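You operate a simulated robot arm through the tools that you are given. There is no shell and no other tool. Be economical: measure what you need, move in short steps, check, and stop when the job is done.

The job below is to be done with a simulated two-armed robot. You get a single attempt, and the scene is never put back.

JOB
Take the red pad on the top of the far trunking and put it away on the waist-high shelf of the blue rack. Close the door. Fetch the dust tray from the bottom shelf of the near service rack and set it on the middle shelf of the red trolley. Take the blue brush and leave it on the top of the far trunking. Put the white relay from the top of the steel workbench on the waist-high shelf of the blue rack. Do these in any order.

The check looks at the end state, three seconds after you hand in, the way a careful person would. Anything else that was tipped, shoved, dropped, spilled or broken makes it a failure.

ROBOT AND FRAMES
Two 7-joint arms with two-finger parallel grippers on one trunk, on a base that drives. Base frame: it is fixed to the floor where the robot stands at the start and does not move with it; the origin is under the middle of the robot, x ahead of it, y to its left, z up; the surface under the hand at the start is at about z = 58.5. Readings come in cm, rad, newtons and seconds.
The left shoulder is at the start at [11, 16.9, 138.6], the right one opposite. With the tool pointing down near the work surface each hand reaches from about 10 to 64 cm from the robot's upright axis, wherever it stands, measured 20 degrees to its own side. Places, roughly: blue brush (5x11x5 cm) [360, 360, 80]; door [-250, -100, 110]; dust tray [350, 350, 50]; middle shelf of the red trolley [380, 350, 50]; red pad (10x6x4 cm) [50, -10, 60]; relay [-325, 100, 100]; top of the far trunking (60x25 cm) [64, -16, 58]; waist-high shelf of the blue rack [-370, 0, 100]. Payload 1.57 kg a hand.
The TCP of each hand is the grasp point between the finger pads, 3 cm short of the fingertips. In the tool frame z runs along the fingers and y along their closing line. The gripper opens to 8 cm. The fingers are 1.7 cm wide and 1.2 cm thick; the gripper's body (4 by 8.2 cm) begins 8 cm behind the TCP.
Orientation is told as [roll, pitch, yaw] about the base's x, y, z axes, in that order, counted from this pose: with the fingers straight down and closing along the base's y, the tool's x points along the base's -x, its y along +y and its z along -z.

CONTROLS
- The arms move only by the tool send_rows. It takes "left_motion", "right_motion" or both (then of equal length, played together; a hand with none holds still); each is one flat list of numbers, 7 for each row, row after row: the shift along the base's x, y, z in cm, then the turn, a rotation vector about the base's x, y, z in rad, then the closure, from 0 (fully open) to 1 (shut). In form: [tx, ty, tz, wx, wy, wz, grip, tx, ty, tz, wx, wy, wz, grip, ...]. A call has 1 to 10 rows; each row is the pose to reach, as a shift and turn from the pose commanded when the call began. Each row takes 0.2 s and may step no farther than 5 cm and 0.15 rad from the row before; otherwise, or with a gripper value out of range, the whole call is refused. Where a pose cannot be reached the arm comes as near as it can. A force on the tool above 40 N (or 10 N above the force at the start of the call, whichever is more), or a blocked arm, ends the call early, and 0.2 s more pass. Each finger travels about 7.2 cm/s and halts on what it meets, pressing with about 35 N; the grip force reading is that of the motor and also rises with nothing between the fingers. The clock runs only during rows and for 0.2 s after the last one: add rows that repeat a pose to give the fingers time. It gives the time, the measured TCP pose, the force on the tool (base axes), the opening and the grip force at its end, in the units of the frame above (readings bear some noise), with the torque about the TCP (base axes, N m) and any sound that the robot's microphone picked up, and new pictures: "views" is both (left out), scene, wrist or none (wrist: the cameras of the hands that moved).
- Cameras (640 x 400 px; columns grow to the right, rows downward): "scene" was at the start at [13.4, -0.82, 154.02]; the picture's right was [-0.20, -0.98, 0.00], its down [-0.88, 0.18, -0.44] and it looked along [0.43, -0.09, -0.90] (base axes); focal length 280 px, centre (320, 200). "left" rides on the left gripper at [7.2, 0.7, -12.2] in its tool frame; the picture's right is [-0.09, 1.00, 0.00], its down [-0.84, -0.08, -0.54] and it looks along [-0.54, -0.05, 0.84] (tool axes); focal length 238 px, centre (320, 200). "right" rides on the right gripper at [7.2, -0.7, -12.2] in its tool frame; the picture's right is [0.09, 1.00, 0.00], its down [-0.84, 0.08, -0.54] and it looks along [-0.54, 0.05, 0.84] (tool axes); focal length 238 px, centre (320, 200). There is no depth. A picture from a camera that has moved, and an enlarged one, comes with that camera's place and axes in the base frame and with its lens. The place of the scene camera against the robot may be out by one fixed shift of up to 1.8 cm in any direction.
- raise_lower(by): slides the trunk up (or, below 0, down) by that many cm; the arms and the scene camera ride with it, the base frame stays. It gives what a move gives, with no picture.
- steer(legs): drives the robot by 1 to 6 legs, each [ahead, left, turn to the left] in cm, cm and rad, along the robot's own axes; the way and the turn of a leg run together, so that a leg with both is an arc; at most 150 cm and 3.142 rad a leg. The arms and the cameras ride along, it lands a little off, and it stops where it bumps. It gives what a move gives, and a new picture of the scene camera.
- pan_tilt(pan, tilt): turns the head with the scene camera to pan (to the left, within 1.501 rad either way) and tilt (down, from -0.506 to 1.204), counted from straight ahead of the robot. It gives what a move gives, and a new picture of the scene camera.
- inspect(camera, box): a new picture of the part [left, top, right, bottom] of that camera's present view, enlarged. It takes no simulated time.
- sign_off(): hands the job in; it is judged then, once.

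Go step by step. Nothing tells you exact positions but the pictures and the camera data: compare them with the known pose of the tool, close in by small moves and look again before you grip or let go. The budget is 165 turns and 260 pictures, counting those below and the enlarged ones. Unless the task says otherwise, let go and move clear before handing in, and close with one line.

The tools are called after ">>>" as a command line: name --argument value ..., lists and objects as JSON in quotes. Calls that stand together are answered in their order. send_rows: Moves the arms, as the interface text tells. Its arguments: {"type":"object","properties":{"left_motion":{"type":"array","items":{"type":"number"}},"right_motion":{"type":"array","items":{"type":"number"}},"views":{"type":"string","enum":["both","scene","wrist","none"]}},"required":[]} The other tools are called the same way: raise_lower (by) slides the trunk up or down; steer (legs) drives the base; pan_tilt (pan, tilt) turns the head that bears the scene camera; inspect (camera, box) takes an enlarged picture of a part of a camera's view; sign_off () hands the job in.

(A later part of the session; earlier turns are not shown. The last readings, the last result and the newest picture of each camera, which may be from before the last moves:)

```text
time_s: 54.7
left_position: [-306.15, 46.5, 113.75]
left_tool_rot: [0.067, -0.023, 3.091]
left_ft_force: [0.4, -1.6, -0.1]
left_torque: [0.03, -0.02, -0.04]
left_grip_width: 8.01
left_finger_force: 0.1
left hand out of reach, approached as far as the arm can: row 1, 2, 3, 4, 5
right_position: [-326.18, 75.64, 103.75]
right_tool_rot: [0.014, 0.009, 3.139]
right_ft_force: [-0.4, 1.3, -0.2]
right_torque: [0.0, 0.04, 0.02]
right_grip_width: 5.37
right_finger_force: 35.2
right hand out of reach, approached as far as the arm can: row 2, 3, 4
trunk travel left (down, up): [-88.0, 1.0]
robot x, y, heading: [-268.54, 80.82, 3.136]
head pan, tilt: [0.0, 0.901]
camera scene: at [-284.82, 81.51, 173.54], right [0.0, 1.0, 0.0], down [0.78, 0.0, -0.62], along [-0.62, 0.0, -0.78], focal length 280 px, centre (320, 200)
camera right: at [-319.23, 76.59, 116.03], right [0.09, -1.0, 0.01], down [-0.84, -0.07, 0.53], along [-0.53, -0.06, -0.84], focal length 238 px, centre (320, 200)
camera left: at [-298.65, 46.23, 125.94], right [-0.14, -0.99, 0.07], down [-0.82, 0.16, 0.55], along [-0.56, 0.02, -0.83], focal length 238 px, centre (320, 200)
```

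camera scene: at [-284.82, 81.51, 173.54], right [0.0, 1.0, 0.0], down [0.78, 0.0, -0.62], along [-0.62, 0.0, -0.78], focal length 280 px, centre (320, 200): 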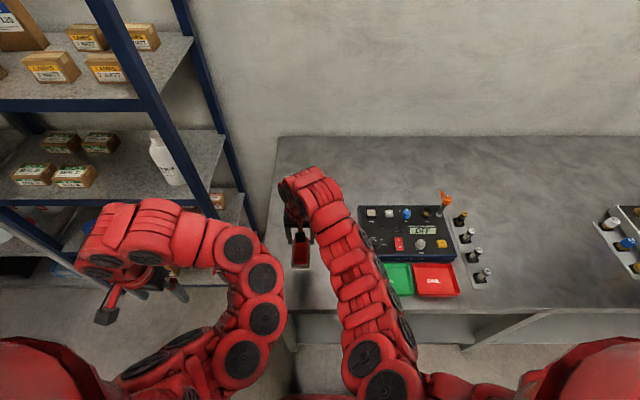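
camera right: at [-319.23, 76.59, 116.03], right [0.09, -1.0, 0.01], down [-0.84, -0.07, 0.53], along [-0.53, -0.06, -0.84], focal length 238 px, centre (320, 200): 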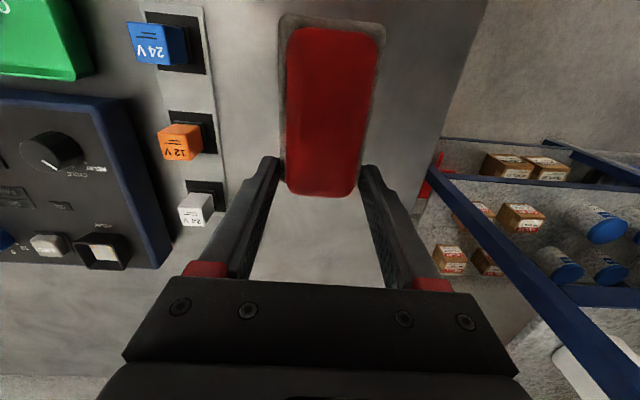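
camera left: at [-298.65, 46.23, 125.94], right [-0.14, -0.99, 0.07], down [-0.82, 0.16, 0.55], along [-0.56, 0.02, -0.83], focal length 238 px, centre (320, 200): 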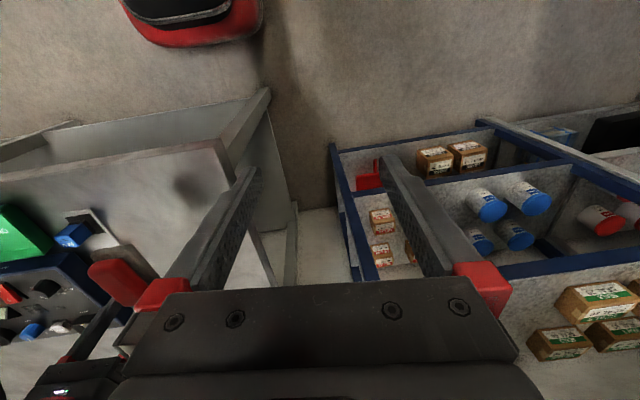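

The pad is above clear bench. Lower gently toward contact.

>>> send_rows --right_motion '[0, 0, -3, 0, 0, 0, 0.9, 0, 0, -6, 0, 0, 0, 0.9, 0, 0, -8, 0, 0, 0, 0.9, 0, 0, -9, 0, 0, 0, 0.9, 0, 0, -9.5, 0, 0, 0, 0.9, 0, 0, -9.5, 0, 0, 0, 0.9]' --views "wrist"

```text
time_s: 56.1
left_position: [-306.19, 46.58, 113.84]
left_tool_rot: [0.065, -0.021, 3.089]
left_ft_force: [0.4, 0.4, -0.1]
left_torque: [-0.05, -0.03, -0.02]
left_grip_width: 8.02
left_finger_force: 0.0
right_position: [-326.21, 75.53, 94.5]
right_tool_rot: [0.016, 0.009, 3.137]
right_ft_force: [-1.3, 1.4, -1.1]
right_torque: [0.0, 0.01, 0.02]
right_grip_width: 5.39
right_finger_force: 35.3
trunk travel left (down, up): [-88.0, 1.0]
robot x, y, heading: [-268.61, 81.03, 3.138]
head pan, tilt: [0.0, 0.901]
camera right: at [-319.2, 76.45, 106.64], right [0.09, -1.0, 0.02], down [-0.84, -0.07, 0.54], along [-0.53, -0.06, -0.84], focal length 238 px, centre (320, 200)
```

right: 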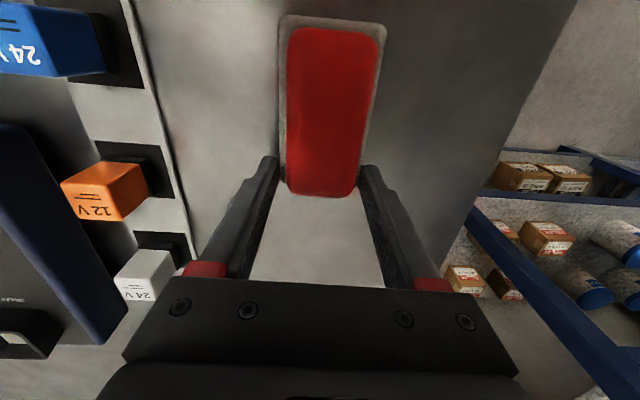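

No contact yet; continue in small steps.

>>> send_rows --right_motion '[0, 0, -0.3, 0, 0, 0, 0.9, 0, 0, -0.6, 0, 0, 0, 0.9, 0, 0, -0.9, 0, 0, 0, 0.9]' --views "none"

```text
time_s: 56.9
left_position: [-305.94, 46.54, 113.93]
left_tool_rot: [0.065, -0.024, 3.088]
left_ft_force: [-0.1, 0.1, -0.3]
left_torque: [0.0, 0.03, 0.01]
left_grip_width: 8.0
left_finger_force: 0.0
right_position: [-326.31, 75.66, 93.6]
right_tool_rot: [0.016, 0.005, 3.136]
right_ft_force: [-0.7, 0.8, 12.1]
right_torque: [0.36, 0.17, 0.0]
right_grip_width: 5.41
right_finger_force: 35.2
trunk travel left (down, up): [-88.0, 1.0]
robot x, y, heading: [-268.7, 81.3, 3.14]
head pan, tilt: [0.0, 0.901]
```

Contact felt. I'll release, tilt the hand 45° forward and shift toward the pad's middle.

>>> send_rows --right_motion '[0, 0, 0.1, 0, 0, 0, 0, 0, 0, 0.3, 0, 0, 0, 0, 0, 0, 0.3, 0, 0, 0, 0, 1, 0, 0.4, 0, 0.13, 0, 0, 2, 0, 0.5, 0, 0.26, 0, 0, 3, 0, 0.5, 0, 0.39, 0, 0, 4, 0, 0.5, 0, 0.52, 0, 0, 5, 0, 0.4, 0, 0.65, 0, 0, 6, 0, 0.3, 0, 0.78, 0, 0, 6, 0, 0.3, 0, 0.78, 0, 0]' --views "both"

```text
time_s: 59.1
left_position: [-306.1, 46.59, 113.83]
left_tool_rot: [0.066, -0.024, 3.09]
left_ft_force: [-0.1, 0.3, -0.3]
left_torque: [0.01, -0.03, 0.01]
left_grip_width: 8.03
left_finger_force: 0.0
right_position: [-320.24, 75.53, 93.84]
right_tool_rot: [0.022, -0.773, 3.134]
right_ft_force: [0.2, -0.2, 0.4]
right_torque: [-0.01, -0.01, -0.01]
right_grip_width: 7.99
right_finger_force: 0.1
trunk travel left (down, up): [-88.0, 1.0]
robot x, y, heading: [-268.32, 81.26, 3.134]
head pan, tilt: [0.0, 0.901]
camera scene: at [-284.89, 81.51, 173.53], right [0.0, 1.0, 0.0], down [0.78, 0.0, -0.62], along [-0.62, 0.0, -0.78], focal length 280 px, centre (320, 200)
camera right: at [-306.58, 76.43, 97.51], right [0.07, -1.0, -0.05], down [-0.22, -0.06, 0.97], along [-0.97, -0.06, -0.22], focal length 238 px, centre (320, 200)
```

scene: 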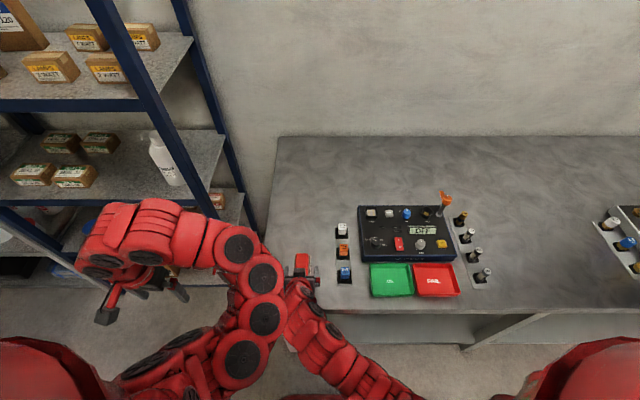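
right: 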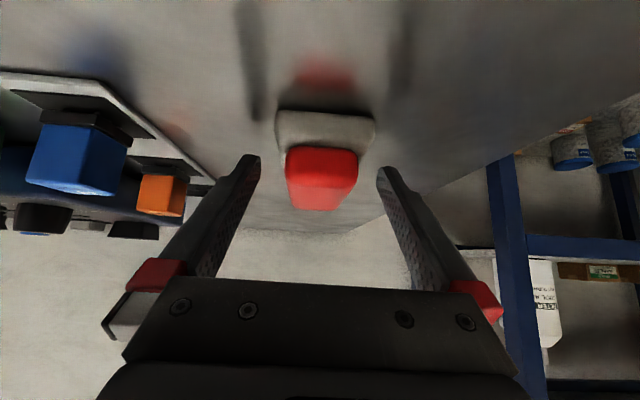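

Pad is centered between the tilted fingers. Lower slightly, grip, and lift.

>>> send_rows --right_motion '[0, 0, -0.5, 0, 0, 0, 0, 0, 0, -0.6, 0, 0, 0, 0.4, 0, 0, -0.6, 0, 0, 0, 0.9, 0, 0, -0.6, 0, 0, 0, 0.9, 0, 0, -0.6, 0, 0, 0, 0.9, 0, 0, 2, 0, 0, 0, 0.9, 0, 0, 5, 0, 0, 0, 0.9, 0, 0, 9, 0, 0, 0, 0.9, 0, 0, 13, 0, 0, 0, 0.9, 0, 0, 13, 0, 0, 0, 0.9]' --views "wrist"

```text
time_s: 61.3
left_position: [-306.32, 46.62, 113.92]
left_tool_rot: [0.063, -0.031, 3.089]
left_ft_force: [-0.2, 0.6, -0.6]
left_torque: [0.03, 0.01, 0.02]
left_grip_width: 8.01
left_finger_force: 0.1
right_position: [-319.81, 76.41, 105.56]
right_tool_rot: [-0.02, -0.75, -3.127]
right_ft_force: [0.0, 0.7, -0.5]
right_torque: [0.01, 0.0, -0.02]
right_grip_width: 5.36
right_finger_force: 35.2
trunk travel left (down, up): [-88.0, 1.0]
robot x, y, heading: [-268.86, 80.8, 3.137]
head pan, tilt: [0.0, 0.901]
camera right: at [-306.33, 77.11, 109.61], right [0.07, -0.99, -0.08], down [-0.24, -0.09, 0.97], along [-0.97, -0.05, -0.25], focal length 238 px, centre (320, 200)
```

right: 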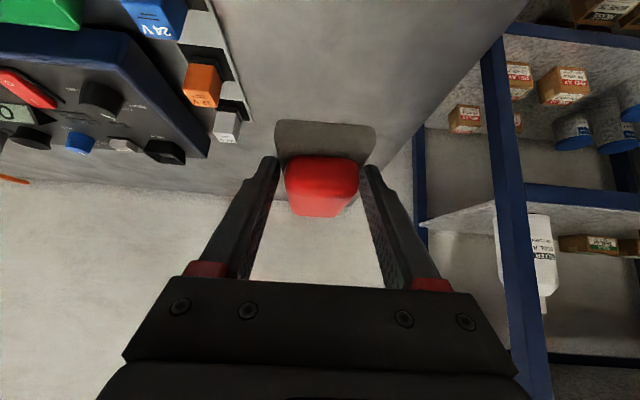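

Pad held flat with a tilted hand. I'll move the right hand to its side, then shift the robot right so the left hand can reach the relay.

>>> send_rows --right_motion '[0, 0, 2, 0, 0, 0, 0.9, 1, 3, 4, 0, 0, 0, 0.9, 3, 7, 5, 0, 0, 0, 0.9, 5, 11, 5, 0, 0, 0, 0.9, 7, 15, 5, 0, 0, 0, 0.9, 9, 19, 5, 0, 0, 0, 0.9, 9, 22, 5, 0, 0, 0, 0.9, 9, 22, 5, 0, 0, 0, 0.9]' --views "none"

>>> steer --legs '[[0, -20, 0]]'

```text
time_s: 63.1
left_position: [-306.05, 46.74, 113.81]
left_tool_rot: [0.069, -0.022, 3.089]
left_ft_force: [0.3, 0.4, -0.5]
left_torque: [-0.03, 0.0, -0.01]
left_grip_width: 8.01
left_finger_force: 0.1
right_position: [-319.2, 85.66, 105.19]
right_tool_rot: [-0.039, -0.753, -3.059]
right_ft_force: [-0.6, 0.7, 0.0]
right_torque: [-0.05, -0.04, 0.07]
right_grip_width: 5.38
right_finger_force: 34.8
right hand out of reach, approached as far as the arm can: row 3, 4, 5, 6, 7, 8
trunk travel left (down, up): [-88.0, 1.0]
robot x, y, heading: [-268.53, 80.92, 3.143]
head pan, tilt: [0.0, 0.901]
```

```text
time_s: 64.7
left_position: [-306.16, 66.42, 113.83]
left_tool_rot: [0.066, -0.023, 3.089]
left_ft_force: [-0.3, -0.4, -1.5]
left_torque: [-0.01, 0.0, -0.04]
left_grip_width: 7.99
left_finger_force: 0.0
right_position: [-319.18, 105.48, 105.2]
right_tool_rot: [-0.042, -0.753, -3.056]
right_ft_force: [0.7, 0.4, -0.5]
right_torque: [0.0, -0.02, -0.02]
right_grip_width: 5.38
right_finger_force: 34.7
trunk travel left (down, up): [-88.0, 1.0]
robot x, y, heading: [-268.65, 101.12, 3.136]
head pan, tilt: [0.0, 0.901]
camera scene: at [-284.81, 101.27, 173.53], right [0.0, 1.0, 0.0], down [0.78, 0.0, -0.62], along [-0.62, 0.0, -0.78], focal length 280 px, centre (320, 200)
```

scene: 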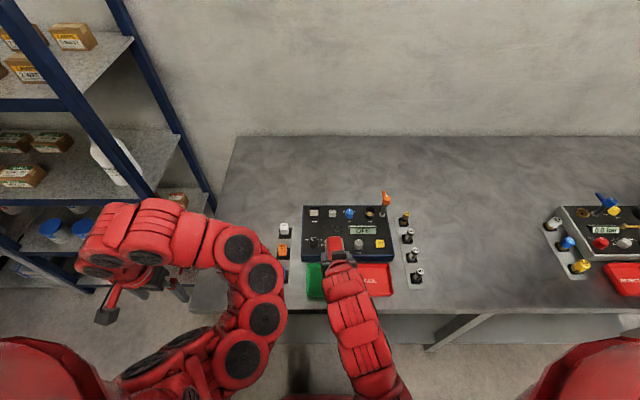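

The right arm keeps clear beside. Now I bring the left hand above the white relay, tilted about 0.6 rad, with fingers closing along y.

>>> send_rows --left_motion '[-3.4, 2.7, 0, 0.02, 0, 0.02, 0.2, -6.8, 5.4, 0, 0.04, 0.03, 0.03, 0.2, -10.2, 8.1, 0, 0.06, 0.1, 0.05, 0.2, -13.6, 10.8, 0, 0.066, 0.2, 0.05, 0.2, -17, 13.5, 0, 0.066, 0.3, 0.05, 0.2, -20.4, 16.2, -1, 0.066, 0.4, 0.05, 0.2, -23.6, 18.8, -2.5, 0.066, 0.5, 0.05, 0.2, -26.5, 21.2, -4, 0.066, 0.577, 0.05, 0.2, -26.5, 21.2, -4, 0.066, 0.577, 0.05, 0.2]' --views "both"

```text
time_s: 66.7
left_position: [-332.53, 87.79, 109.7]
left_tool_rot: [0.007, -0.603, -3.121]
left_ft_force: [0.3, 0.2, -0.1]
left_torque: [0.0, 0.02, 0.02]
left_grip_width: 6.4
left_finger_force: 0.1
left hand out of reach, approached as far as the arm can: row 1, 2, 3
right_position: [-319.19, 105.44, 105.27]
right_tool_rot: [-0.04, -0.752, -3.055]
right_ft_force: [-0.3, 0.7, 0.3]
right_torque: [-0.02, 0.0, 0.02]
right_grip_width: 5.38
right_finger_force: 34.5
trunk travel left (down, up): [-88.0, 1.0]
robot x, y, heading: [-268.65, 101.04, 3.14]
head pan, tilt: [0.0, 0.901]
camera scene: at [-284.77, 101.42, 173.54], right [0.0, 1.0, 0.0], down [0.78, 0.0, -0.62], along [-0.62, 0.0, -0.78], focal length 280 px, centre (320, 200)
camera left: at [-319.76, 87.41, 115.85], right [-0.05, -1.0, 0.06], down [-0.38, 0.07, 0.92], along [-0.92, 0.03, -0.39], focal length 238 px, centre (320, 200)
```

scene: 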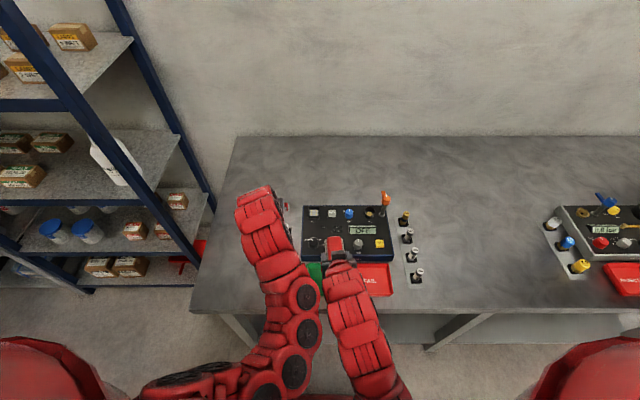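
left: 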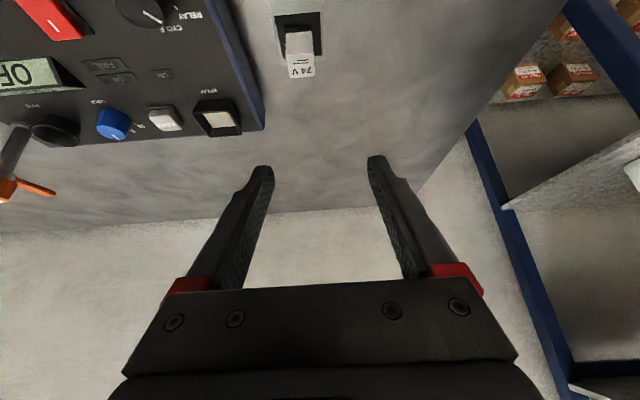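

Relay center ≈[-334.5, 88.9], body z≈94–97 above its socket. Descend partway and re-check.

>>> send_rows --left_motion '[-0.5, 0.6, -3, 0, 0, -0.02, 0.2, -1.2, 1.1, -6, 0, 0, -0.02, 0.2, -1.2, 1.1, -9, 0, 0, -0.02, 0.2, -1.2, 1.1, -9, 0, 0, -0.02, 0.2]' --views "wrist"

```text
time_s: 67.7
left_position: [-333.97, 88.89, 100.76]
left_tool_rot: [0.01, -0.6, 3.142]
left_ft_force: [-0.2, 0.4, 0.5]
left_torque: [0.04, 0.0, 0.0]
left_grip_width: 6.4
left_finger_force: 0.0
right_position: [-319.15, 105.54, 105.31]
right_tool_rot: [-0.041, -0.753, -3.055]
right_ft_force: [-0.7, -0.7, 0.4]
right_torque: [-0.03, 0.0, 0.01]
right_grip_width: 5.35
right_finger_force: 34.6
trunk travel left (down, up): [-88.0, 1.0]
robot x, y, heading: [-268.6, 100.97, 3.137]
head pan, tilt: [0.0, 0.901]
camera left: at [-321.06, 88.2, 106.84], right [-0.07, -1.0, 0.06], down [-0.38, 0.08, 0.92], along [-0.92, 0.04, -0.39], focal length 238 px, centre (320, 200)
```

left: 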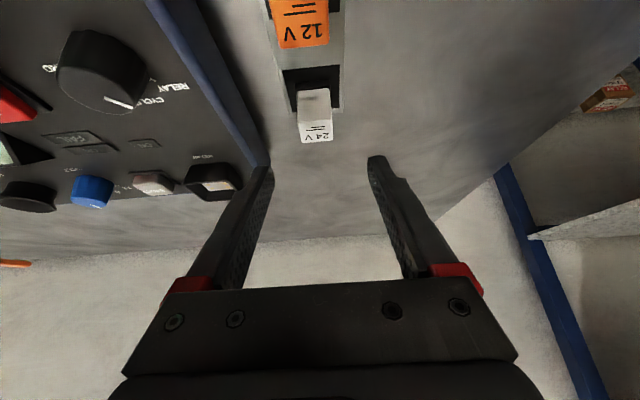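

Triangulating, the relay top is nearer z≈94.5 and x≈-336. Descend a bit further and look again.

>>> send_rows --left_motion '[-0.6, 0, -2, 0, 0, 0, 0.2, -1.2, 0, -4, 0, 0, 0, 0.2, -1.2, 0, -4, 0, 0, 0, 0.2]' --views "wrist"

```text
time_s: 68.5
left_position: [-335.03, 88.77, 96.85]
left_tool_rot: [0.009, -0.601, 3.139]
left_ft_force: [-0.3, 0.6, 0.1]
left_torque: [0.01, -0.01, 0.0]
left_grip_width: 6.39
left_finger_force: 0.1
right_position: [-319.22, 105.45, 105.34]
right_tool_rot: [-0.04, -0.753, -3.056]
right_ft_force: [0.1, -0.6, -0.2]
right_torque: [0.03, -0.01, 0.0]
right_grip_width: 5.35
right_finger_force: 34.6
trunk travel left (down, up): [-88.0, 1.0]
robot x, y, heading: [-268.49, 100.74, 3.14]
head pan, tilt: [0.0, 0.901]
camera left: at [-322.2, 88.18, 102.89], right [-0.07, -1.0, 0.06], down [-0.38, 0.08, 0.92], along [-0.92, 0.04, -0.39], focal length 238 px, centre (320, 200)
```

left: 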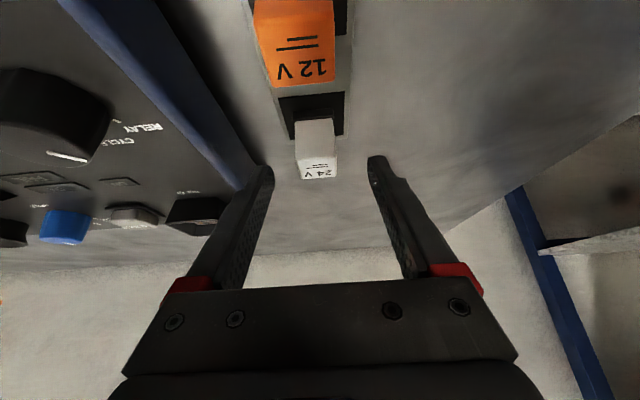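

Relay body is x −334.3…−336.8, z 92–95, y 88.8. Final approach and grip.

>>> send_rows --left_motion '[0.7, 0, -0.6, 0, 0, 0, 0.2, 0.7, 0, -1.2, 0, 0, 0, 0.2, 0.7, 0, -1.2, 0, 0, 0, 0.6, 0.7, 0, -1.2, 0, 0, 0, 0.9, 0.7, 0, -1.2, 0, 0, 0, 0.9, 0.7, 0, -1.2, 0, 0, 0, 0.9]' --views "wrist"

```text
time_s: 69.9
left_position: [-334.34, 88.74, 95.66]
left_tool_rot: [0.009, -0.6, 3.141]
left_ft_force: [0.5, 0.0, 0.2]
left_torque: [0.0, -0.04, 0.02]
left_grip_width: 2.51
left_finger_force: 34.2
right_position: [-319.14, 105.46, 105.16]
right_tool_rot: [-0.041, -0.752, -3.055]
right_ft_force: [-0.7, 0.6, 0.1]
right_torque: [0.02, 0.02, -0.01]
right_grip_width: 5.38
right_finger_force: 35.2
trunk travel left (down, up): [-88.0, 1.0]
robot x, y, heading: [-268.65, 100.9, 3.142]
head pan, tilt: [0.0, 0.901]
camera left: at [-321.48, 88.12, 101.68], right [-0.07, -1.0, 0.06], down [-0.38, 0.08, 0.92], along [-0.92, 0.04, -0.39], focal length 238 px, centre (320, 200)
```

left: 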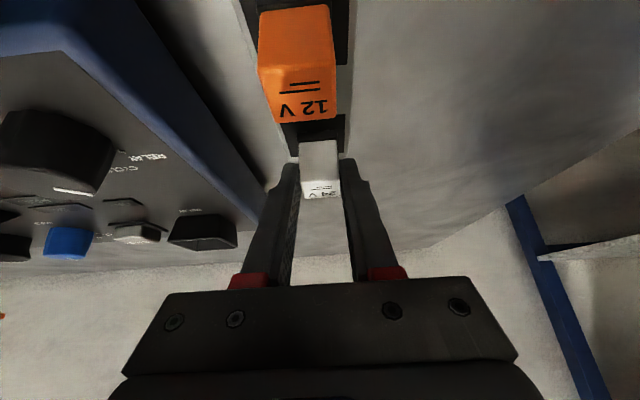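

Gripped at 2.5 cm. Pull it straight up.

>>> send_rows --left_motion '[0, 0, 1, 0, 0, 0, 0.9, 0, 0, 2, 0, 0, 0, 0.9, 0, 0, 4, 0, 0, 0, 0.9, 0, 0, 7, 0, 0, 0, 0.9, 0, 0, 11, 0, 0, 0, 0.9, 0, 0, 11, 0, 0, 0, 0.9]' --views "wrist"

```text
time_s: 71.3
left_position: [-334.31, 88.73, 106.55]
left_tool_rot: [0.009, -0.599, 3.139]
left_ft_force: [-0.5, 1.0, -1.0]
left_torque: [0.02, -0.05, -0.04]
left_grip_width: 2.47
left_finger_force: 35.3
right_position: [-319.26, 105.53, 105.16]
right_tool_rot: [-0.041, -0.753, -3.056]
right_ft_force: [-0.2, -2.0, -0.1]
right_torque: [0.0, -0.03, -0.01]
right_grip_width: 5.37
right_finger_force: 34.6
trunk travel left (down, up): [-88.0, 1.0]
robot x, y, heading: [-268.5, 101.05, 3.136]
head pan, tilt: [0.0, 0.901]
camera left: at [-321.46, 88.14, 112.64], right [-0.07, -1.0, 0.06], down [-0.38, 0.08, 0.92], along [-0.92, 0.04, -0.39], focal length 238 px, centre (320, 200)
```

left: 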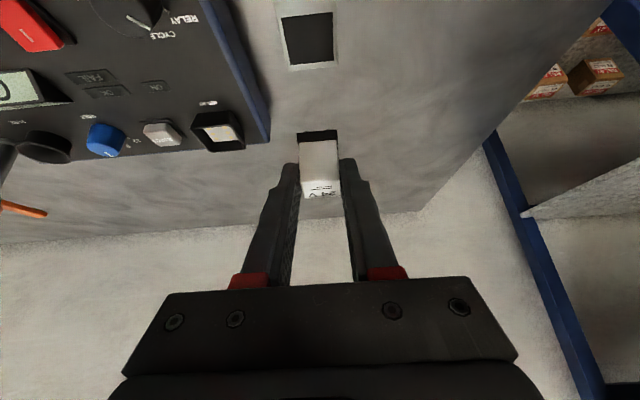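

Relay is out, socket left intact. Back away from the bench and drive over to the rack.

>>> steer --legs '[[-24, 0, 0], [0, 92, 0]]'

```text
time_s: 77.5
left_position: [-310.16, -4.21, 106.5]
left_tool_rot: [0.008, -0.601, -3.134]
left_ft_force: [-0.3, -0.3, -0.6]
left_torque: [0.0, 0.01, -0.01]
left_grip_width: 2.51
left_finger_force: 34.8
right_position: [-295.26, 12.57, 105.28]
right_tool_rot: [-0.04, -0.751, -3.048]
right_ft_force: [0.2, 0.6, 0.3]
right_torque: [0.0, -0.01, -0.01]
right_grip_width: 5.36
right_finger_force: 34.9
trunk travel left (down, up): [-88.0, 1.0]
robot x, y, heading: [-244.8, 8.87, -3.135]
head pan, tilt: [0.0, 0.901]
camera scene: at [-260.86, 8.96, 173.53], right [-0.01, 1.0, 0.0], down [0.78, 0.0, -0.62], along [-0.62, 0.0, -0.78], focal length 280 px, centre (320, 200)
```

scene: 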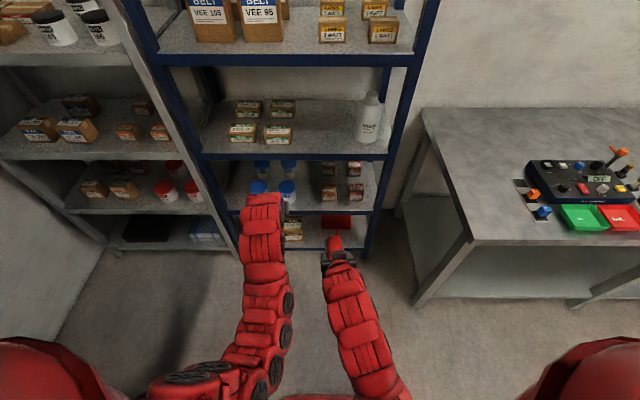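

Shelf lip at x≈-346, z≈97; free width between boxes (y≈-2.5) and bottle (y≈24). I'll line the hands up at y≈3.5 and y≈14.5 before driving in.

>>> send_rows --left_motion '[0, 2.5, 1, 0, 0, 0, 0.9, 0, 5, 2, 0, 0, 0, 0.9, 0, 7.5, 2, 0, 0, 0, 0.9, 0, 7.5, 2, 0, 0, 0, 0.9, 0, 7.5, 2, 0, 0, 0, 0.9]' --right_motion '[-3, 1.5, 1, 0, 0, -0.03, 0.9, -7, 2.5, 2, 0, 0, -0.06, 0.9, -11, 3, 2, 0, 0, -0.09, 0.9, -14, 3, 2, 0, 0, -0.09, 0.9, -14, 3, 2, 0, 0, -0.09, 0.9]' --views "both"

```text
time_s: 78.7
left_position: [-310.15, 3.34, 108.5]
left_tool_rot: [0.009, -0.6, -3.134]
left_ft_force: [0.1, 0.7, 0.3]
left_torque: [0.0, 0.03, -0.01]
left_grip_width: 2.51
left_finger_force: 34.7
right_position: [-309.24, 15.69, 107.37]
right_tool_rot: [-0.04, -0.754, -3.141]
right_ft_force: [-0.2, -0.1, -0.5]
right_torque: [-0.01, -0.02, -0.01]
right_grip_width: 5.34
right_finger_force: 34.5
trunk travel left (down, up): [-88.0, 1.0]
robot x, y, heading: [-244.74, 8.43, -3.137]
head pan, tilt: [0.0, 0.901]
camera scene: at [-260.8, 8.91, 173.54], right [-0.01, 1.0, 0.0], down [0.78, 0.0, -0.62], along [-0.62, 0.0, -0.78], focal length 280 px, centre (320, 200)
camera right: at [-295.69, 16.0, 111.3], right [0.04, -0.99, -0.09], down [-0.24, -0.1, 0.97], along [-0.97, -0.02, -0.24], focal length 238 px, centre (320, 200)
camera left: at [-297.38, 2.86, 114.64], right [-0.07, -1.0, 0.06], down [-0.38, 0.08, 0.92], along [-0.92, 0.04, -0.39], focal length 238 px, centre (320, 200)
```

scene: 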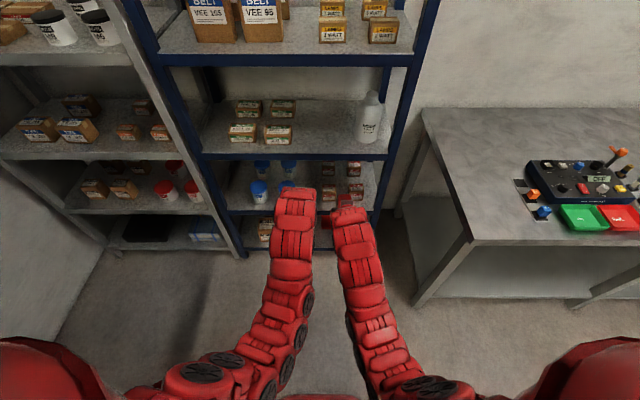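
right: 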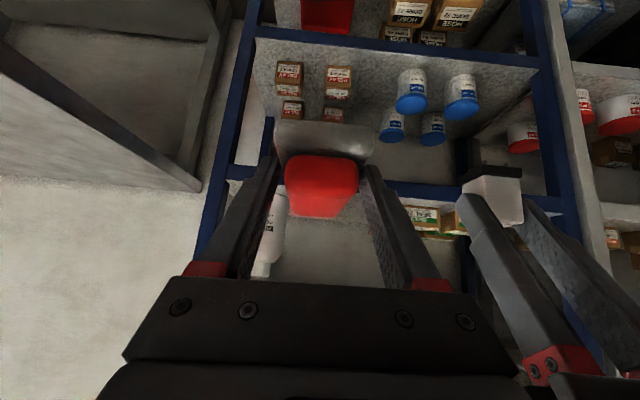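
left: 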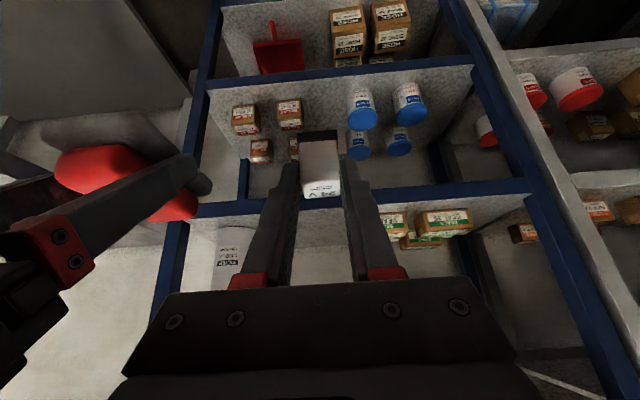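

Alignment looks good. Drive straight in slowly by 40 cm.

>>> steer --legs '[[40, 0, 0]]'

>>> inspect --camera "left" --box '[0, 0, 640, 400]'

>>> inspect --camera "right" --box '[0, 0, 640, 400]'

```text
time_s: 81.2
left_position: [-350.03, 3.3, 108.57]
left_tool_rot: [0.009, -0.599, -3.136]
left_ft_force: [-0.8, -0.1, 0.5]
left_torque: [0.01, 0.0, 0.02]
left_grip_width: 2.5
left_finger_force: 35.1
right_position: [-348.97, 15.68, 107.37]
right_tool_rot: [-0.04, -0.753, -3.141]
right_ft_force: [-0.4, 0.0, 0.0]
right_torque: [-0.04, -0.02, -0.01]
right_grip_width: 5.39
right_finger_force: 35.0
trunk travel left (down, up): [-88.0, 1.0]
robot x, y, heading: [-284.36, 8.84, -3.139]
head pan, tilt: [0.0, 0.901]
camera scene: at [-300.49, 8.78, 173.54], right [0.0, 1.0, 0.0], down [0.78, 0.0, -0.62], along [-0.62, 0.0, -0.78], focal length 280 px, centre (320, 200)
```

scene: 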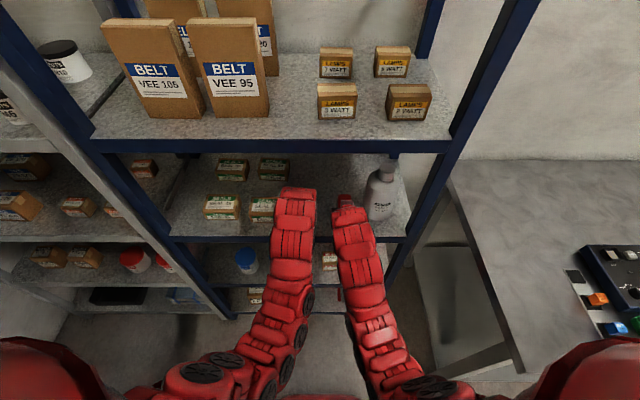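

```text
1.00 times, centred on (320, 200) of left (not enlarged: the box is as wide or as high as the picture)
camera zoom: at [-337.09, 2.78, 114.65], right [-0.07, -1.0, 0.06], down [-0.38, 0.08, 0.92], along [-0.92, 0.04, -0.39], focal length 238 px, centre (320, 200)
```

zoom: 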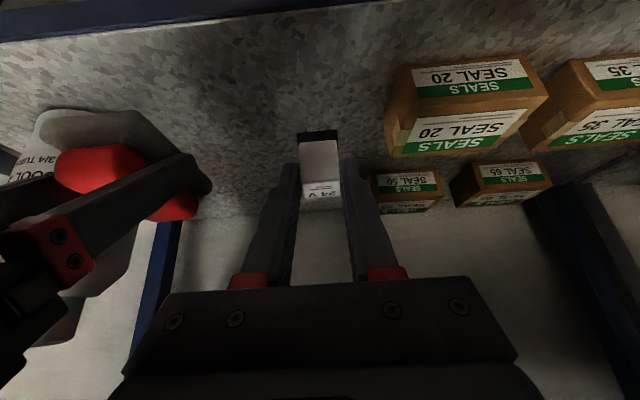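

```text
1.00 times, centred on (320, 200) of right (not enlarged: the box is as wide or as high as the picture)
camera zoom: at [-335.36, 15.91, 111.3], right [0.04, -0.99, -0.09], down [-0.24, -0.1, 0.97], along [-0.97, -0.02, -0.24], focal length 238 px, centre (320, 200)
```

zoom: 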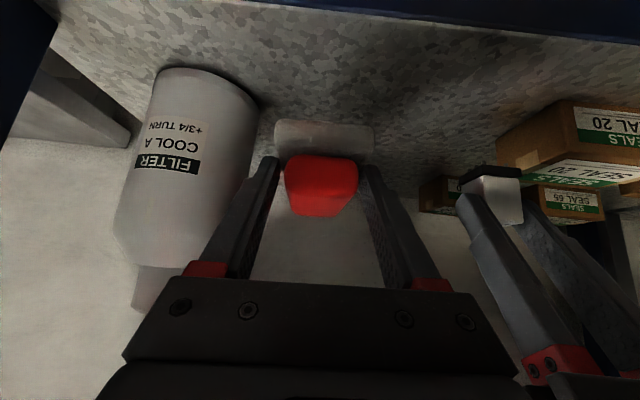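

Both hands are inside the shelf gap with clearance. Place the relay first: forward 4 and lower carefully.

>>> send_rows --left_motion '[-2, 0, -1.5, 0, 0, 0, 0.9, -4, 0, -3.5, 0, 0, 0, 0.9, -4, 0, -5, 0, 0, 0, 0.9, -4, 0, -5.5, 0, 0, 0, 0.9, -4, 0, -6, 0, 0, 0, 0.9]' --views "wrist"

```text
time_s: 82.4
left_position: [-353.93, 3.3, 102.53]
left_tool_rot: [0.007, -0.6, -3.135]
left_ft_force: [0.2, -0.2, -0.6]
left_torque: [-0.01, -0.01, 0.02]
left_grip_width: 2.47
left_finger_force: 35.2
right_position: [-348.88, 15.7, 107.32]
right_tool_rot: [-0.04, -0.753, -3.142]
right_ft_force: [0.0, 0.4, -0.7]
right_torque: [0.0, 0.0, 0.0]
right_grip_width: 5.35
right_finger_force: 35.1
trunk travel left (down, up): [-88.0, 1.0]
robot x, y, heading: [-284.34, 8.74, -3.137]
head pan, tilt: [0.0, 0.901]
camera left: at [-341.21, 2.79, 108.6], right [-0.07, -1.0, 0.06], down [-0.39, 0.08, 0.92], along [-0.92, 0.04, -0.39], focal length 238 px, centre (320, 200)
```

left: 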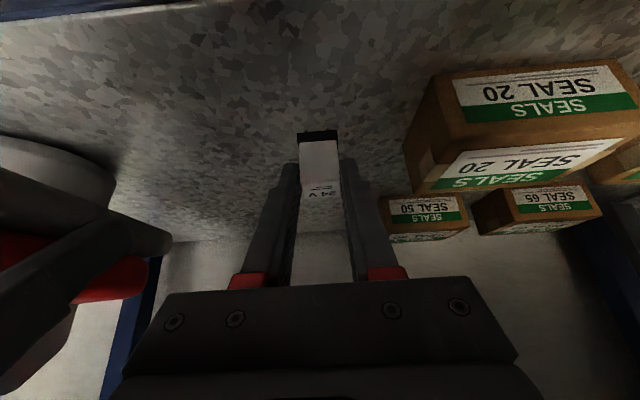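

>>> send_rows --left_motion '[0, 0, -0.3, 0, 0, 0, 0.9, 0, 0, -0.6, 0, 0, 0, 0.9, 0, 0, -0.9, 0, 0, 0, 0.9]' --views "none"

```text
time_s: 83.2
left_position: [-353.91, 3.34, 101.74]
left_tool_rot: [0.008, -0.6, -3.135]
left_ft_force: [0.2, -0.3, -0.5]
left_torque: [0.02, 0.0, -0.01]
left_grip_width: 2.53
left_finger_force: 35.1
right_position: [-348.93, 15.62, 107.29]
right_tool_rot: [-0.039, -0.753, -3.14]
right_ft_force: [-0.3, 0.5, -0.1]
right_torque: [0.01, -0.03, -0.02]
right_grip_width: 5.34
right_finger_force: 34.8
trunk travel left (down, up): [-88.0, 1.0]
robot x, y, heading: [-284.42, 8.1, -3.138]
head pan, tilt: [0.0, 0.901]
```

Still no contact; continue down in fine steps.

>>> send_rows --left_motion '[0, 0, -0.3, 0, 0, 0, 0.9, 0, 0, -0.6, 0, 0, 0, 0.9, 0, 0, -0.8, 0, 0, 0, 0.9]' --views "none"

>>> inspect --camera "left" --box '[220, 90, 420, 215]'

```text
time_s: 84.0
left_position: [-353.93, 3.18, 101.1]
left_tool_rot: [0.008, -0.607, -3.138]
left_ft_force: [0.5, -0.8, 13.5]
left_torque: [-0.01, 0.17, -0.03]
left_grip_width: 2.5
left_finger_force: 34.4
right_position: [-348.75, 15.65, 107.56]
right_tool_rot: [-0.041, -0.756, -3.141]
right_ft_force: [0.1, 0.3, -0.4]
right_torque: [0.01, -0.05, 0.02]
right_grip_width: 5.36
right_finger_force: 34.9
trunk travel left (down, up): [-88.0, 1.0]
robot x, y, heading: [-284.36, 8.27, -3.146]
head pan, tilt: [0.0, 0.901]
```

```text
3.20 times, centred on (320, 152) of left
camera zoom: at [-341.13, 2.77, 107.17], right [-0.07, -1.0, 0.06], down [-0.38, 0.08, 0.92], along [-0.92, 0.04, -0.38], focal length 763 px, centre (320, 352)
```

zoom: 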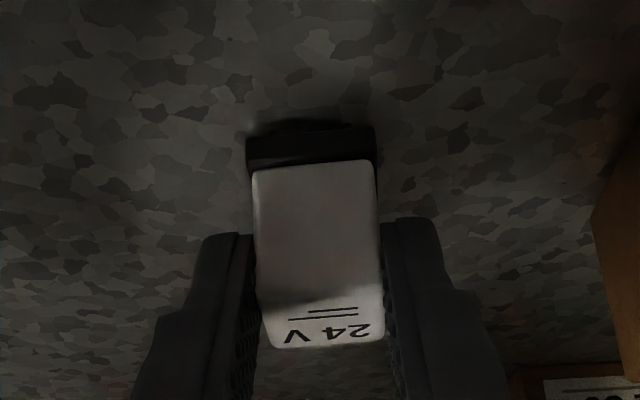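

Relay is standing on the shelf. Open gently and back out along the fingers.

>>> send_rows --left_motion '[0, 0, 0.1, 0, 0, 0, 0.7, 0, 0, 0.1, 0, 0, 0, 0.45, 0, 0, 0.1, 0, 0, 0, 0.45, 1.7, 0, 2.5, 0, 0, 0, 0.45, 3.9, 0, 5.7, 0, 0, 0, 0.45, 7, 0, 8.4, 0, 0, 0, 0.45, 11, 0, 9, 0, 0, 0, 0.45, 15, 0, 9, 0, 0, 0, 0.45, 15, 0, 9, 0, 0, 0, 0.45]' --views "wrist"

```text
time_s: 86.0
left_position: [-339.0, 3.3, 109.74]
left_tool_rot: [0.008, -0.599, -3.138]
left_ft_force: [0.3, -0.8, -0.4]
left_torque: [-0.02, -0.04, -0.01]
left_grip_width: 4.4
left_finger_force: 0.0
right_position: [-348.95, 15.8, 107.29]
right_tool_rot: [-0.042, -0.752, -3.141]
right_ft_force: [-0.6, 0.2, 0.1]
right_torque: [0.0, 0.01, -0.01]
right_grip_width: 5.4
right_finger_force: 35.0
trunk travel left (down, up): [-88.0, 1.0]
robot x, y, heading: [-284.54, 8.44, -3.134]
head pan, tilt: [0.0, 0.901]
camera left: at [-326.28, 2.82, 115.87], right [-0.07, -1.0, 0.06], down [-0.39, 0.08, 0.92], along [-0.92, 0.04, -0.39], focal length 238 px, centre (320, 200)
```

left: 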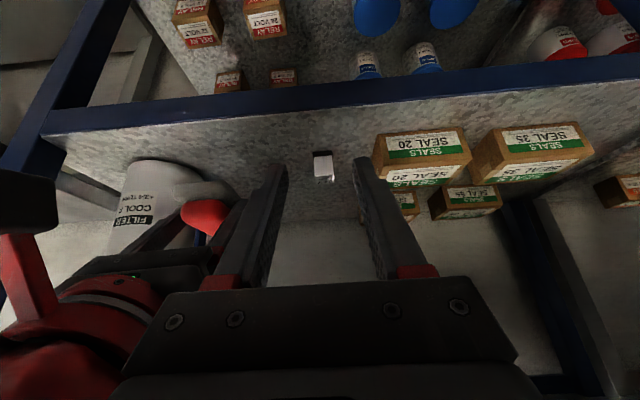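

Relay stands safely on the shelf. Now the pad: shift to y≈13.5, forward, and lower.

>>> send_rows --left_motion '[1, -3, 0, 0, 0, 0, 0.45, 2, -6, 0, 0, 0, 0, 0.45, 2, -6, 0, 0, 0, 0, 0.45, 2, -6, 0, 0, 0, 0, 0.45, 2, -6, 0, 0, 0, 0, 0.45]' --right_motion '[0, -1, 0, 0, 0, 0, 0.9, -2, -2.2, 0, 0, 0, 0, 0.9, -5, -2.2, -2, 0, 0, 0, 0.9, -6, -2.2, -4.5, 0, 0, 0, 0.9, -6, -2.2, -6, 0, 0, 0, 0.9]' --views "wrist"

```text
time_s: 87.2
left_position: [-337.83, 0.42, 109.95]
left_tool_rot: [0.01, -0.6, -3.136]
left_ft_force: [0.1, 0.2, 0.8]
left_torque: [-0.03, 0.0, 0.03]
left_grip_width: 4.42
left_finger_force: 0.0
left hand out of reach, approached as far as the arm can: row 2, 3, 4, 5
right_position: [-354.92, 13.5, 101.15]
right_tool_rot: [-0.04, -0.752, -3.142]
right_ft_force: [-0.2, 0.0, -1.0]
right_torque: [-0.04, -0.06, -0.02]
right_grip_width: 5.38
right_finger_force: 34.9
trunk travel left (down, up): [-88.0, 1.0]
robot x, y, heading: [-284.45, 8.45, -3.139]
head pan, tilt: [0.0, 0.901]
camera right: at [-341.48, 13.77, 105.22], right [0.04, -0.99, -0.09], down [-0.24, -0.1, 0.97], along [-0.97, -0.02, -0.25], focal length 238 px, centre (320, 200)
camera left: at [-325.18, -0.11, 115.95], right [-0.07, -1.0, 0.06], down [-0.39, 0.08, 0.92], along [-0.92, 0.04, -0.39], focal length 238 px, centre (320, 200)
```

right: 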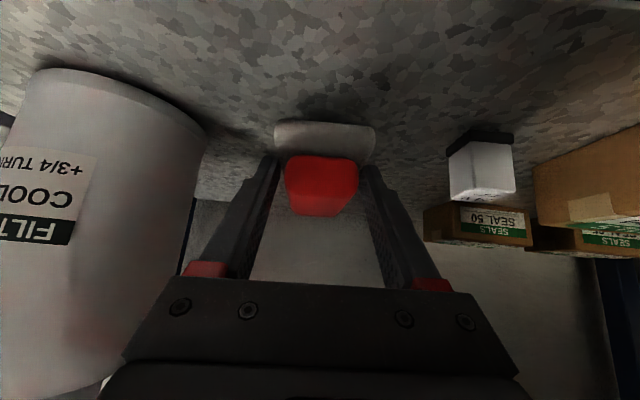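
left: 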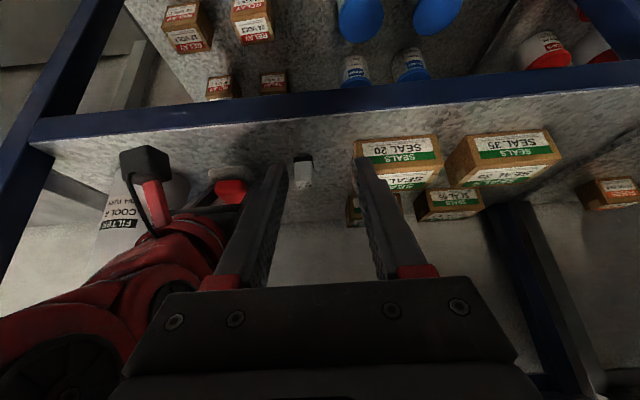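

>>> send_rows --right_motion '[0, 0, -0.3, 0, 0, 0, 0.9, 0, 0, -0.6, 0, 0, 0, 0.9, 0, 0, -0.9, 0, 0, 0, 0.9, 0, 0, -1.2, 0, 0, 0, 0.9]' --views "none"

```text
time_s: 88.2
left_position: [-337.89, 0.4, 109.9]
left_tool_rot: [0.007, -0.602, -3.136]
left_ft_force: [-0.5, 0.5, -0.8]
left_torque: [0.01, -0.03, -0.01]
left_grip_width: 4.39
left_finger_force: 0.1
right_position: [-354.98, 13.53, 100.0]
right_tool_rot: [-0.04, -0.754, -3.14]
right_ft_force: [-0.2, 0.0, 0.0]
right_torque: [0.0, -0.02, -0.05]
right_grip_width: 5.38
right_finger_force: 35.6
trunk travel left (down, up): [-88.0, 1.0]
robot x, y, heading: [-284.05, 8.69, -3.134]
head pan, tilt: [0.0, 0.901]
```

>>> send_rows --right_motion '[0, 0, -0.25, 0, 0, 0, 0.9, 0, 0, -0.5, 0, 0, 0, 0.9, 0, 0, -0.75, 0, 0, 0, 0.9]' --views "none"

>>> inspect --camera "right" --box '[220, 90, 420, 215]'

```text
time_s: 89.0
left_position: [-337.83, 0.39, 109.92]
left_tool_rot: [0.009, -0.6, -3.136]
left_ft_force: [-0.7, 0.0, 0.7]
left_torque: [-0.01, 0.03, -0.01]
left_grip_width: 4.41
left_finger_force: 0.1
right_position: [-354.99, 13.34, 99.54]
right_tool_rot: [-0.04, -0.756, -3.141]
right_ft_force: [-0.5, -0.1, 6.5]
right_torque: [-0.15, 0.52, 0.02]
right_grip_width: 5.36
right_finger_force: 35.0
trunk travel left (down, up): [-88.0, 1.0]
robot x, y, heading: [-284.22, 8.53, -3.146]
head pan, tilt: [0.0, 0.901]
```

```text
3.20 times, centred on (320, 152) of right
camera zoom: at [-341.4, 13.69, 103.44], right [0.04, -0.99, -0.09], down [-0.24, -0.1, 0.97], along [-0.97, -0.02, -0.24], focal length 763 px, centre (320, 352)
```

zoom: 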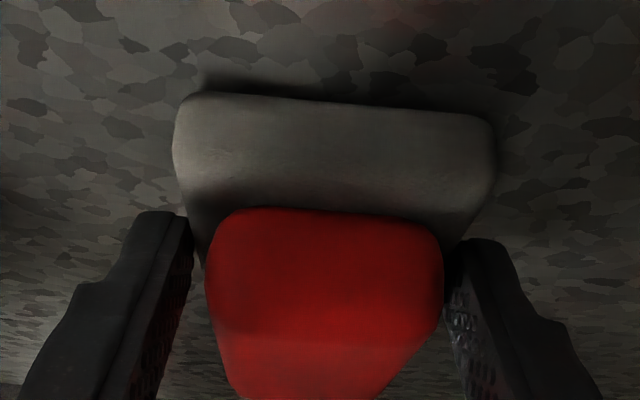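

Contact made. Open to about 6.8 cm and withdraw along the fingers.

>>> send_rows --right_motion '[0, 0, -0.2, 0, 0, 0, 0.5, 0, 0, -0.2, 0, 0, 0, 0.15, 0, 0, -0.1, 0, 0, 0, 0.15, 0, 0, 0, 0, 0, 0, 0.15, 1.4, 0, 1.4, 0, 0, 0, 0.15, 4, 0, 4.2, 0, 0, 0, 0.15, 7.2, 0, 7.4, 0, 0, 0, 0.15, 11, 0, 8.5, 0, 0, 0, 0.15, 14.5, 0, 8.5, 0, 0, 0, 0.15, 14.5, 0, 8.5, 0, 0, 0, 0.15]' --views "both"

```text
time_s: 91.2
left_position: [-338.02, 0.35, 109.77]
left_tool_rot: [0.009, -0.601, -3.136]
left_ft_force: [-0.2, 0.7, -0.3]
left_torque: [0.0, 0.02, 0.02]
left_grip_width: 4.42
left_finger_force: 0.0
right_position: [-340.4, 13.39, 107.77]
right_tool_rot: [-0.04, -0.753, -3.14]
right_ft_force: [-0.1, 0.2, -0.3]
right_torque: [0.02, -0.01, -0.02]
right_grip_width: 6.82
right_finger_force: 0.1
trunk travel left (down, up): [-88.0, 1.0]
robot x, y, heading: [-284.52, 8.57, -3.141]
head pan, tilt: [0.0, 0.901]
camera scene: at [-300.67, 8.76, 173.52], right [0.0, 1.0, 0.0], down [0.78, 0.0, -0.62], along [-0.62, 0.0, -0.78], focal length 280 px, centre (320, 200)
camera right: at [-326.95, 13.65, 111.77], right [0.04, -0.99, -0.09], down [-0.24, -0.1, 0.96], along [-0.97, -0.02, -0.25], focal length 238 px, centre (320, 200)
```

scene: 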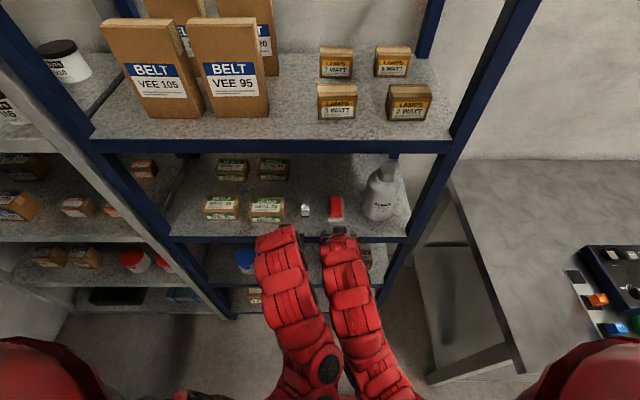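
right: 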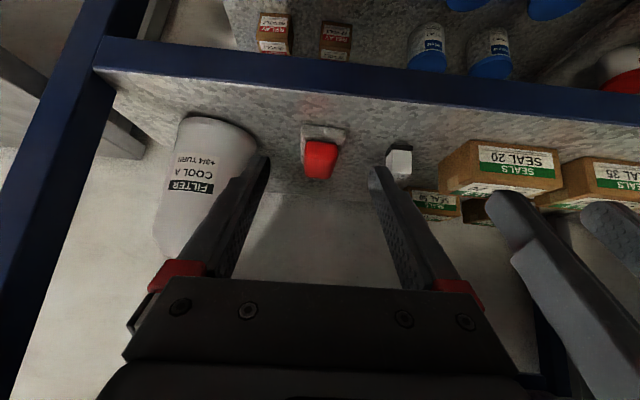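

Pad and relay are both on the waist shelf. Next the door: I'll back out, untilt the hands, and turn left to see the door.

>>> steer --legs '[[-20, 0, 0]]'

>>> send_rows --left_motion '[1, -1, 0, 0, -0.1, 0, 0, 2, -2, 0, 0, -0.2, 0, 0, 3, -3, 0, 0, -0.3, 0, 0, 4, -4, 0, 0, -0.4, 0, 0, 5, -5, 0, 0, -0.5, 0, 0, 6, -6, 0, 0, -0.6, 0, 0, 6, -6, 0, 0, -0.6, 0, 0]' --right_motion '[1, 1, 0, 0, -0.12, 0, 0, 2, 2, 0, 0, -0.24, 0, 0, 3, 3, 0, 0, -0.36, 0, 0, 4, 4, 0, 0, -0.48, 0, 0, 5, 5, 0, 0, -0.6, 0, 0, 6, 6, 0, 0, -0.74, 0, 0, 6, 6, 0, 0, -0.74, 0, 0]' --views "none"

>>> pan_tilt --pan 0.9 --tilt 0.4

>>> steer --legs '[[0, 0, 0.8]]'

```text
time_s: 92.8
left_position: [-318.08, 0.38, 109.83]
left_tool_rot: [0.009, -0.601, -3.134]
left_ft_force: [-0.2, 0.2, 0.0]
left_torque: [0.0, -0.01, -0.02]
left_grip_width: 4.4
left_finger_force: 0.1
right_position: [-320.61, 13.35, 107.8]
right_tool_rot: [-0.04, -0.754, -3.139]
right_ft_force: [0.4, -0.2, 0.9]
right_torque: [0.02, 0.0, 0.01]
right_grip_width: 6.8
right_finger_force: 0.1
trunk travel left (down, up): [-88.0, 1.0]
robot x, y, heading: [-263.97, 8.62, -3.137]
head pan, tilt: [0.0, 0.901]
camera scene: at [-280.73, 8.84, 173.52], right [0.0, 1.0, 0.0], down [0.78, 0.0, -0.62], along [-0.62, 0.0, -0.78], focal length 280 px, centre (320, 200)
```

scene: 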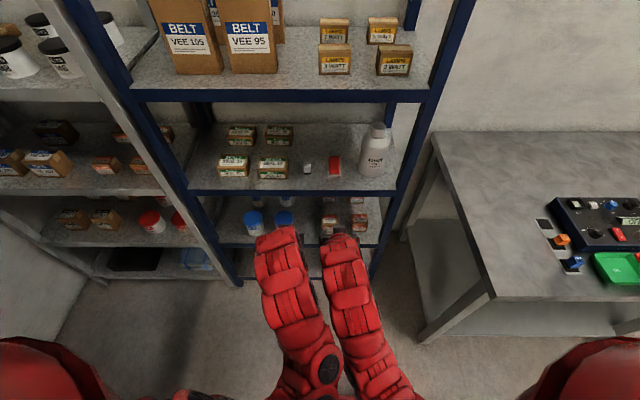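

```text
time_s: 93.9
left_position: [-314.34, -10.16, 110.08]
left_tool_rot: [0.015, -0.194, -2.976]
left_ft_force: [-0.4, -0.4, -0.7]
left_torque: [0.01, -0.03, 0.03]
left_grip_width: 7.98
left_finger_force: 0.0
right_position: [-317.3, 29.19, 108.89]
right_tool_rot: [-0.223, -0.3, 2.992]
right_ft_force: [-0.4, -0.5, 0.1]
right_torque: [0.01, 0.01, 0.03]
right_grip_width: 8.0
right_finger_force: 0.0
trunk travel left (down, up): [-88.0, 1.0]
robot x, y, heading: [-264.38, 9.0, -3.134]
head pan, tilt: [0.0, 0.901]
stopped in row 5 (right hand): the arm was blocked; the commanded pose is now the measured one
```

```text
time_s: 95.1
left_position: [-314.18, -10.04, 110.16]
left_tool_rot: [0.016, -0.193, -2.979]
left_ft_force: [0.0, 0.5, 0.5]
left_torque: [0.0, -0.01, 0.04]
left_grip_width: 8.0
left_finger_force: 0.1
right_position: [-317.14, 29.37, 108.86]
right_tool_rot: [-0.219, -0.295, 2.989]
right_ft_force: [-0.6, -0.3, -0.1]
right_torque: [0.0, 0.02, 0.01]
right_grip_width: 8.0
right_finger_force: 0.1
trunk travel left (down, up): [-88.0, 1.0]
robot x, y, heading: [-264.35, 8.65, -3.134]
head pan, tilt: [0.901, 0.4]
camera scene: at [-278.76, 1.6, 177.83], right [-0.79, 0.62, 0.0], down [0.24, 0.31, -0.92], along [-0.57, -0.72, -0.39], focal length 280 px, centre (320, 200)
```

scene: 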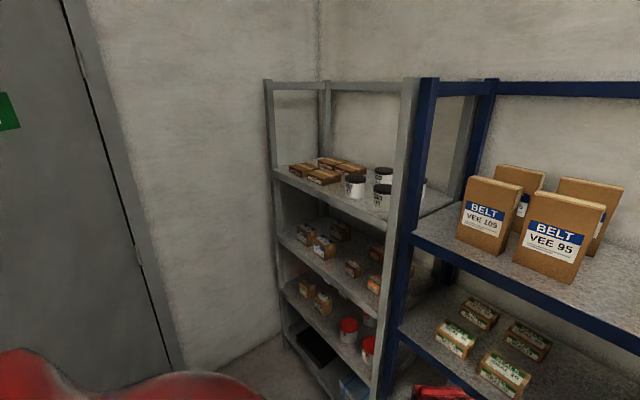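

```text
time_s: 97.5
left_position: [-286.14, -40.18, 110.24]
left_tool_rot: [0.018, -0.194, -2.183]
left_ft_force: [0.5, -0.1, 0.8]
left_torque: [0.02, -0.01, -0.01]
left_grip_width: 8.01
left_finger_force: 0.0
right_position: [-316.29, -14.7, 109.02]
right_tool_rot: [-0.221, -0.297, -2.499]
right_ft_force: [0.8, -0.4, -0.8]
right_torque: [0.0, 0.01, 0.0]
right_grip_width: 8.0
right_finger_force: 0.2
trunk travel left (down, up): [-88.0, 1.0]
robot x, y, heading: [-264.25, 8.74, -2.338]
head pan, tilt: [0.901, 0.4]
camera scene: at [-269.44, -6.01, 177.84], right [-0.99, -0.13, 0.0], down [-0.05, 0.39, -0.92], along [0.12, -0.91, -0.39], focal length 280 px, centre (320, 200)
```

scene: 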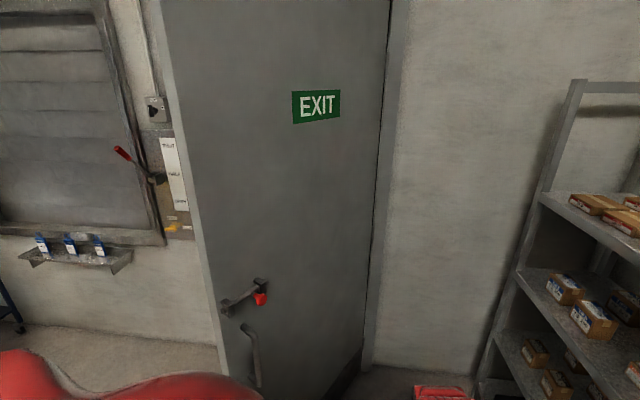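

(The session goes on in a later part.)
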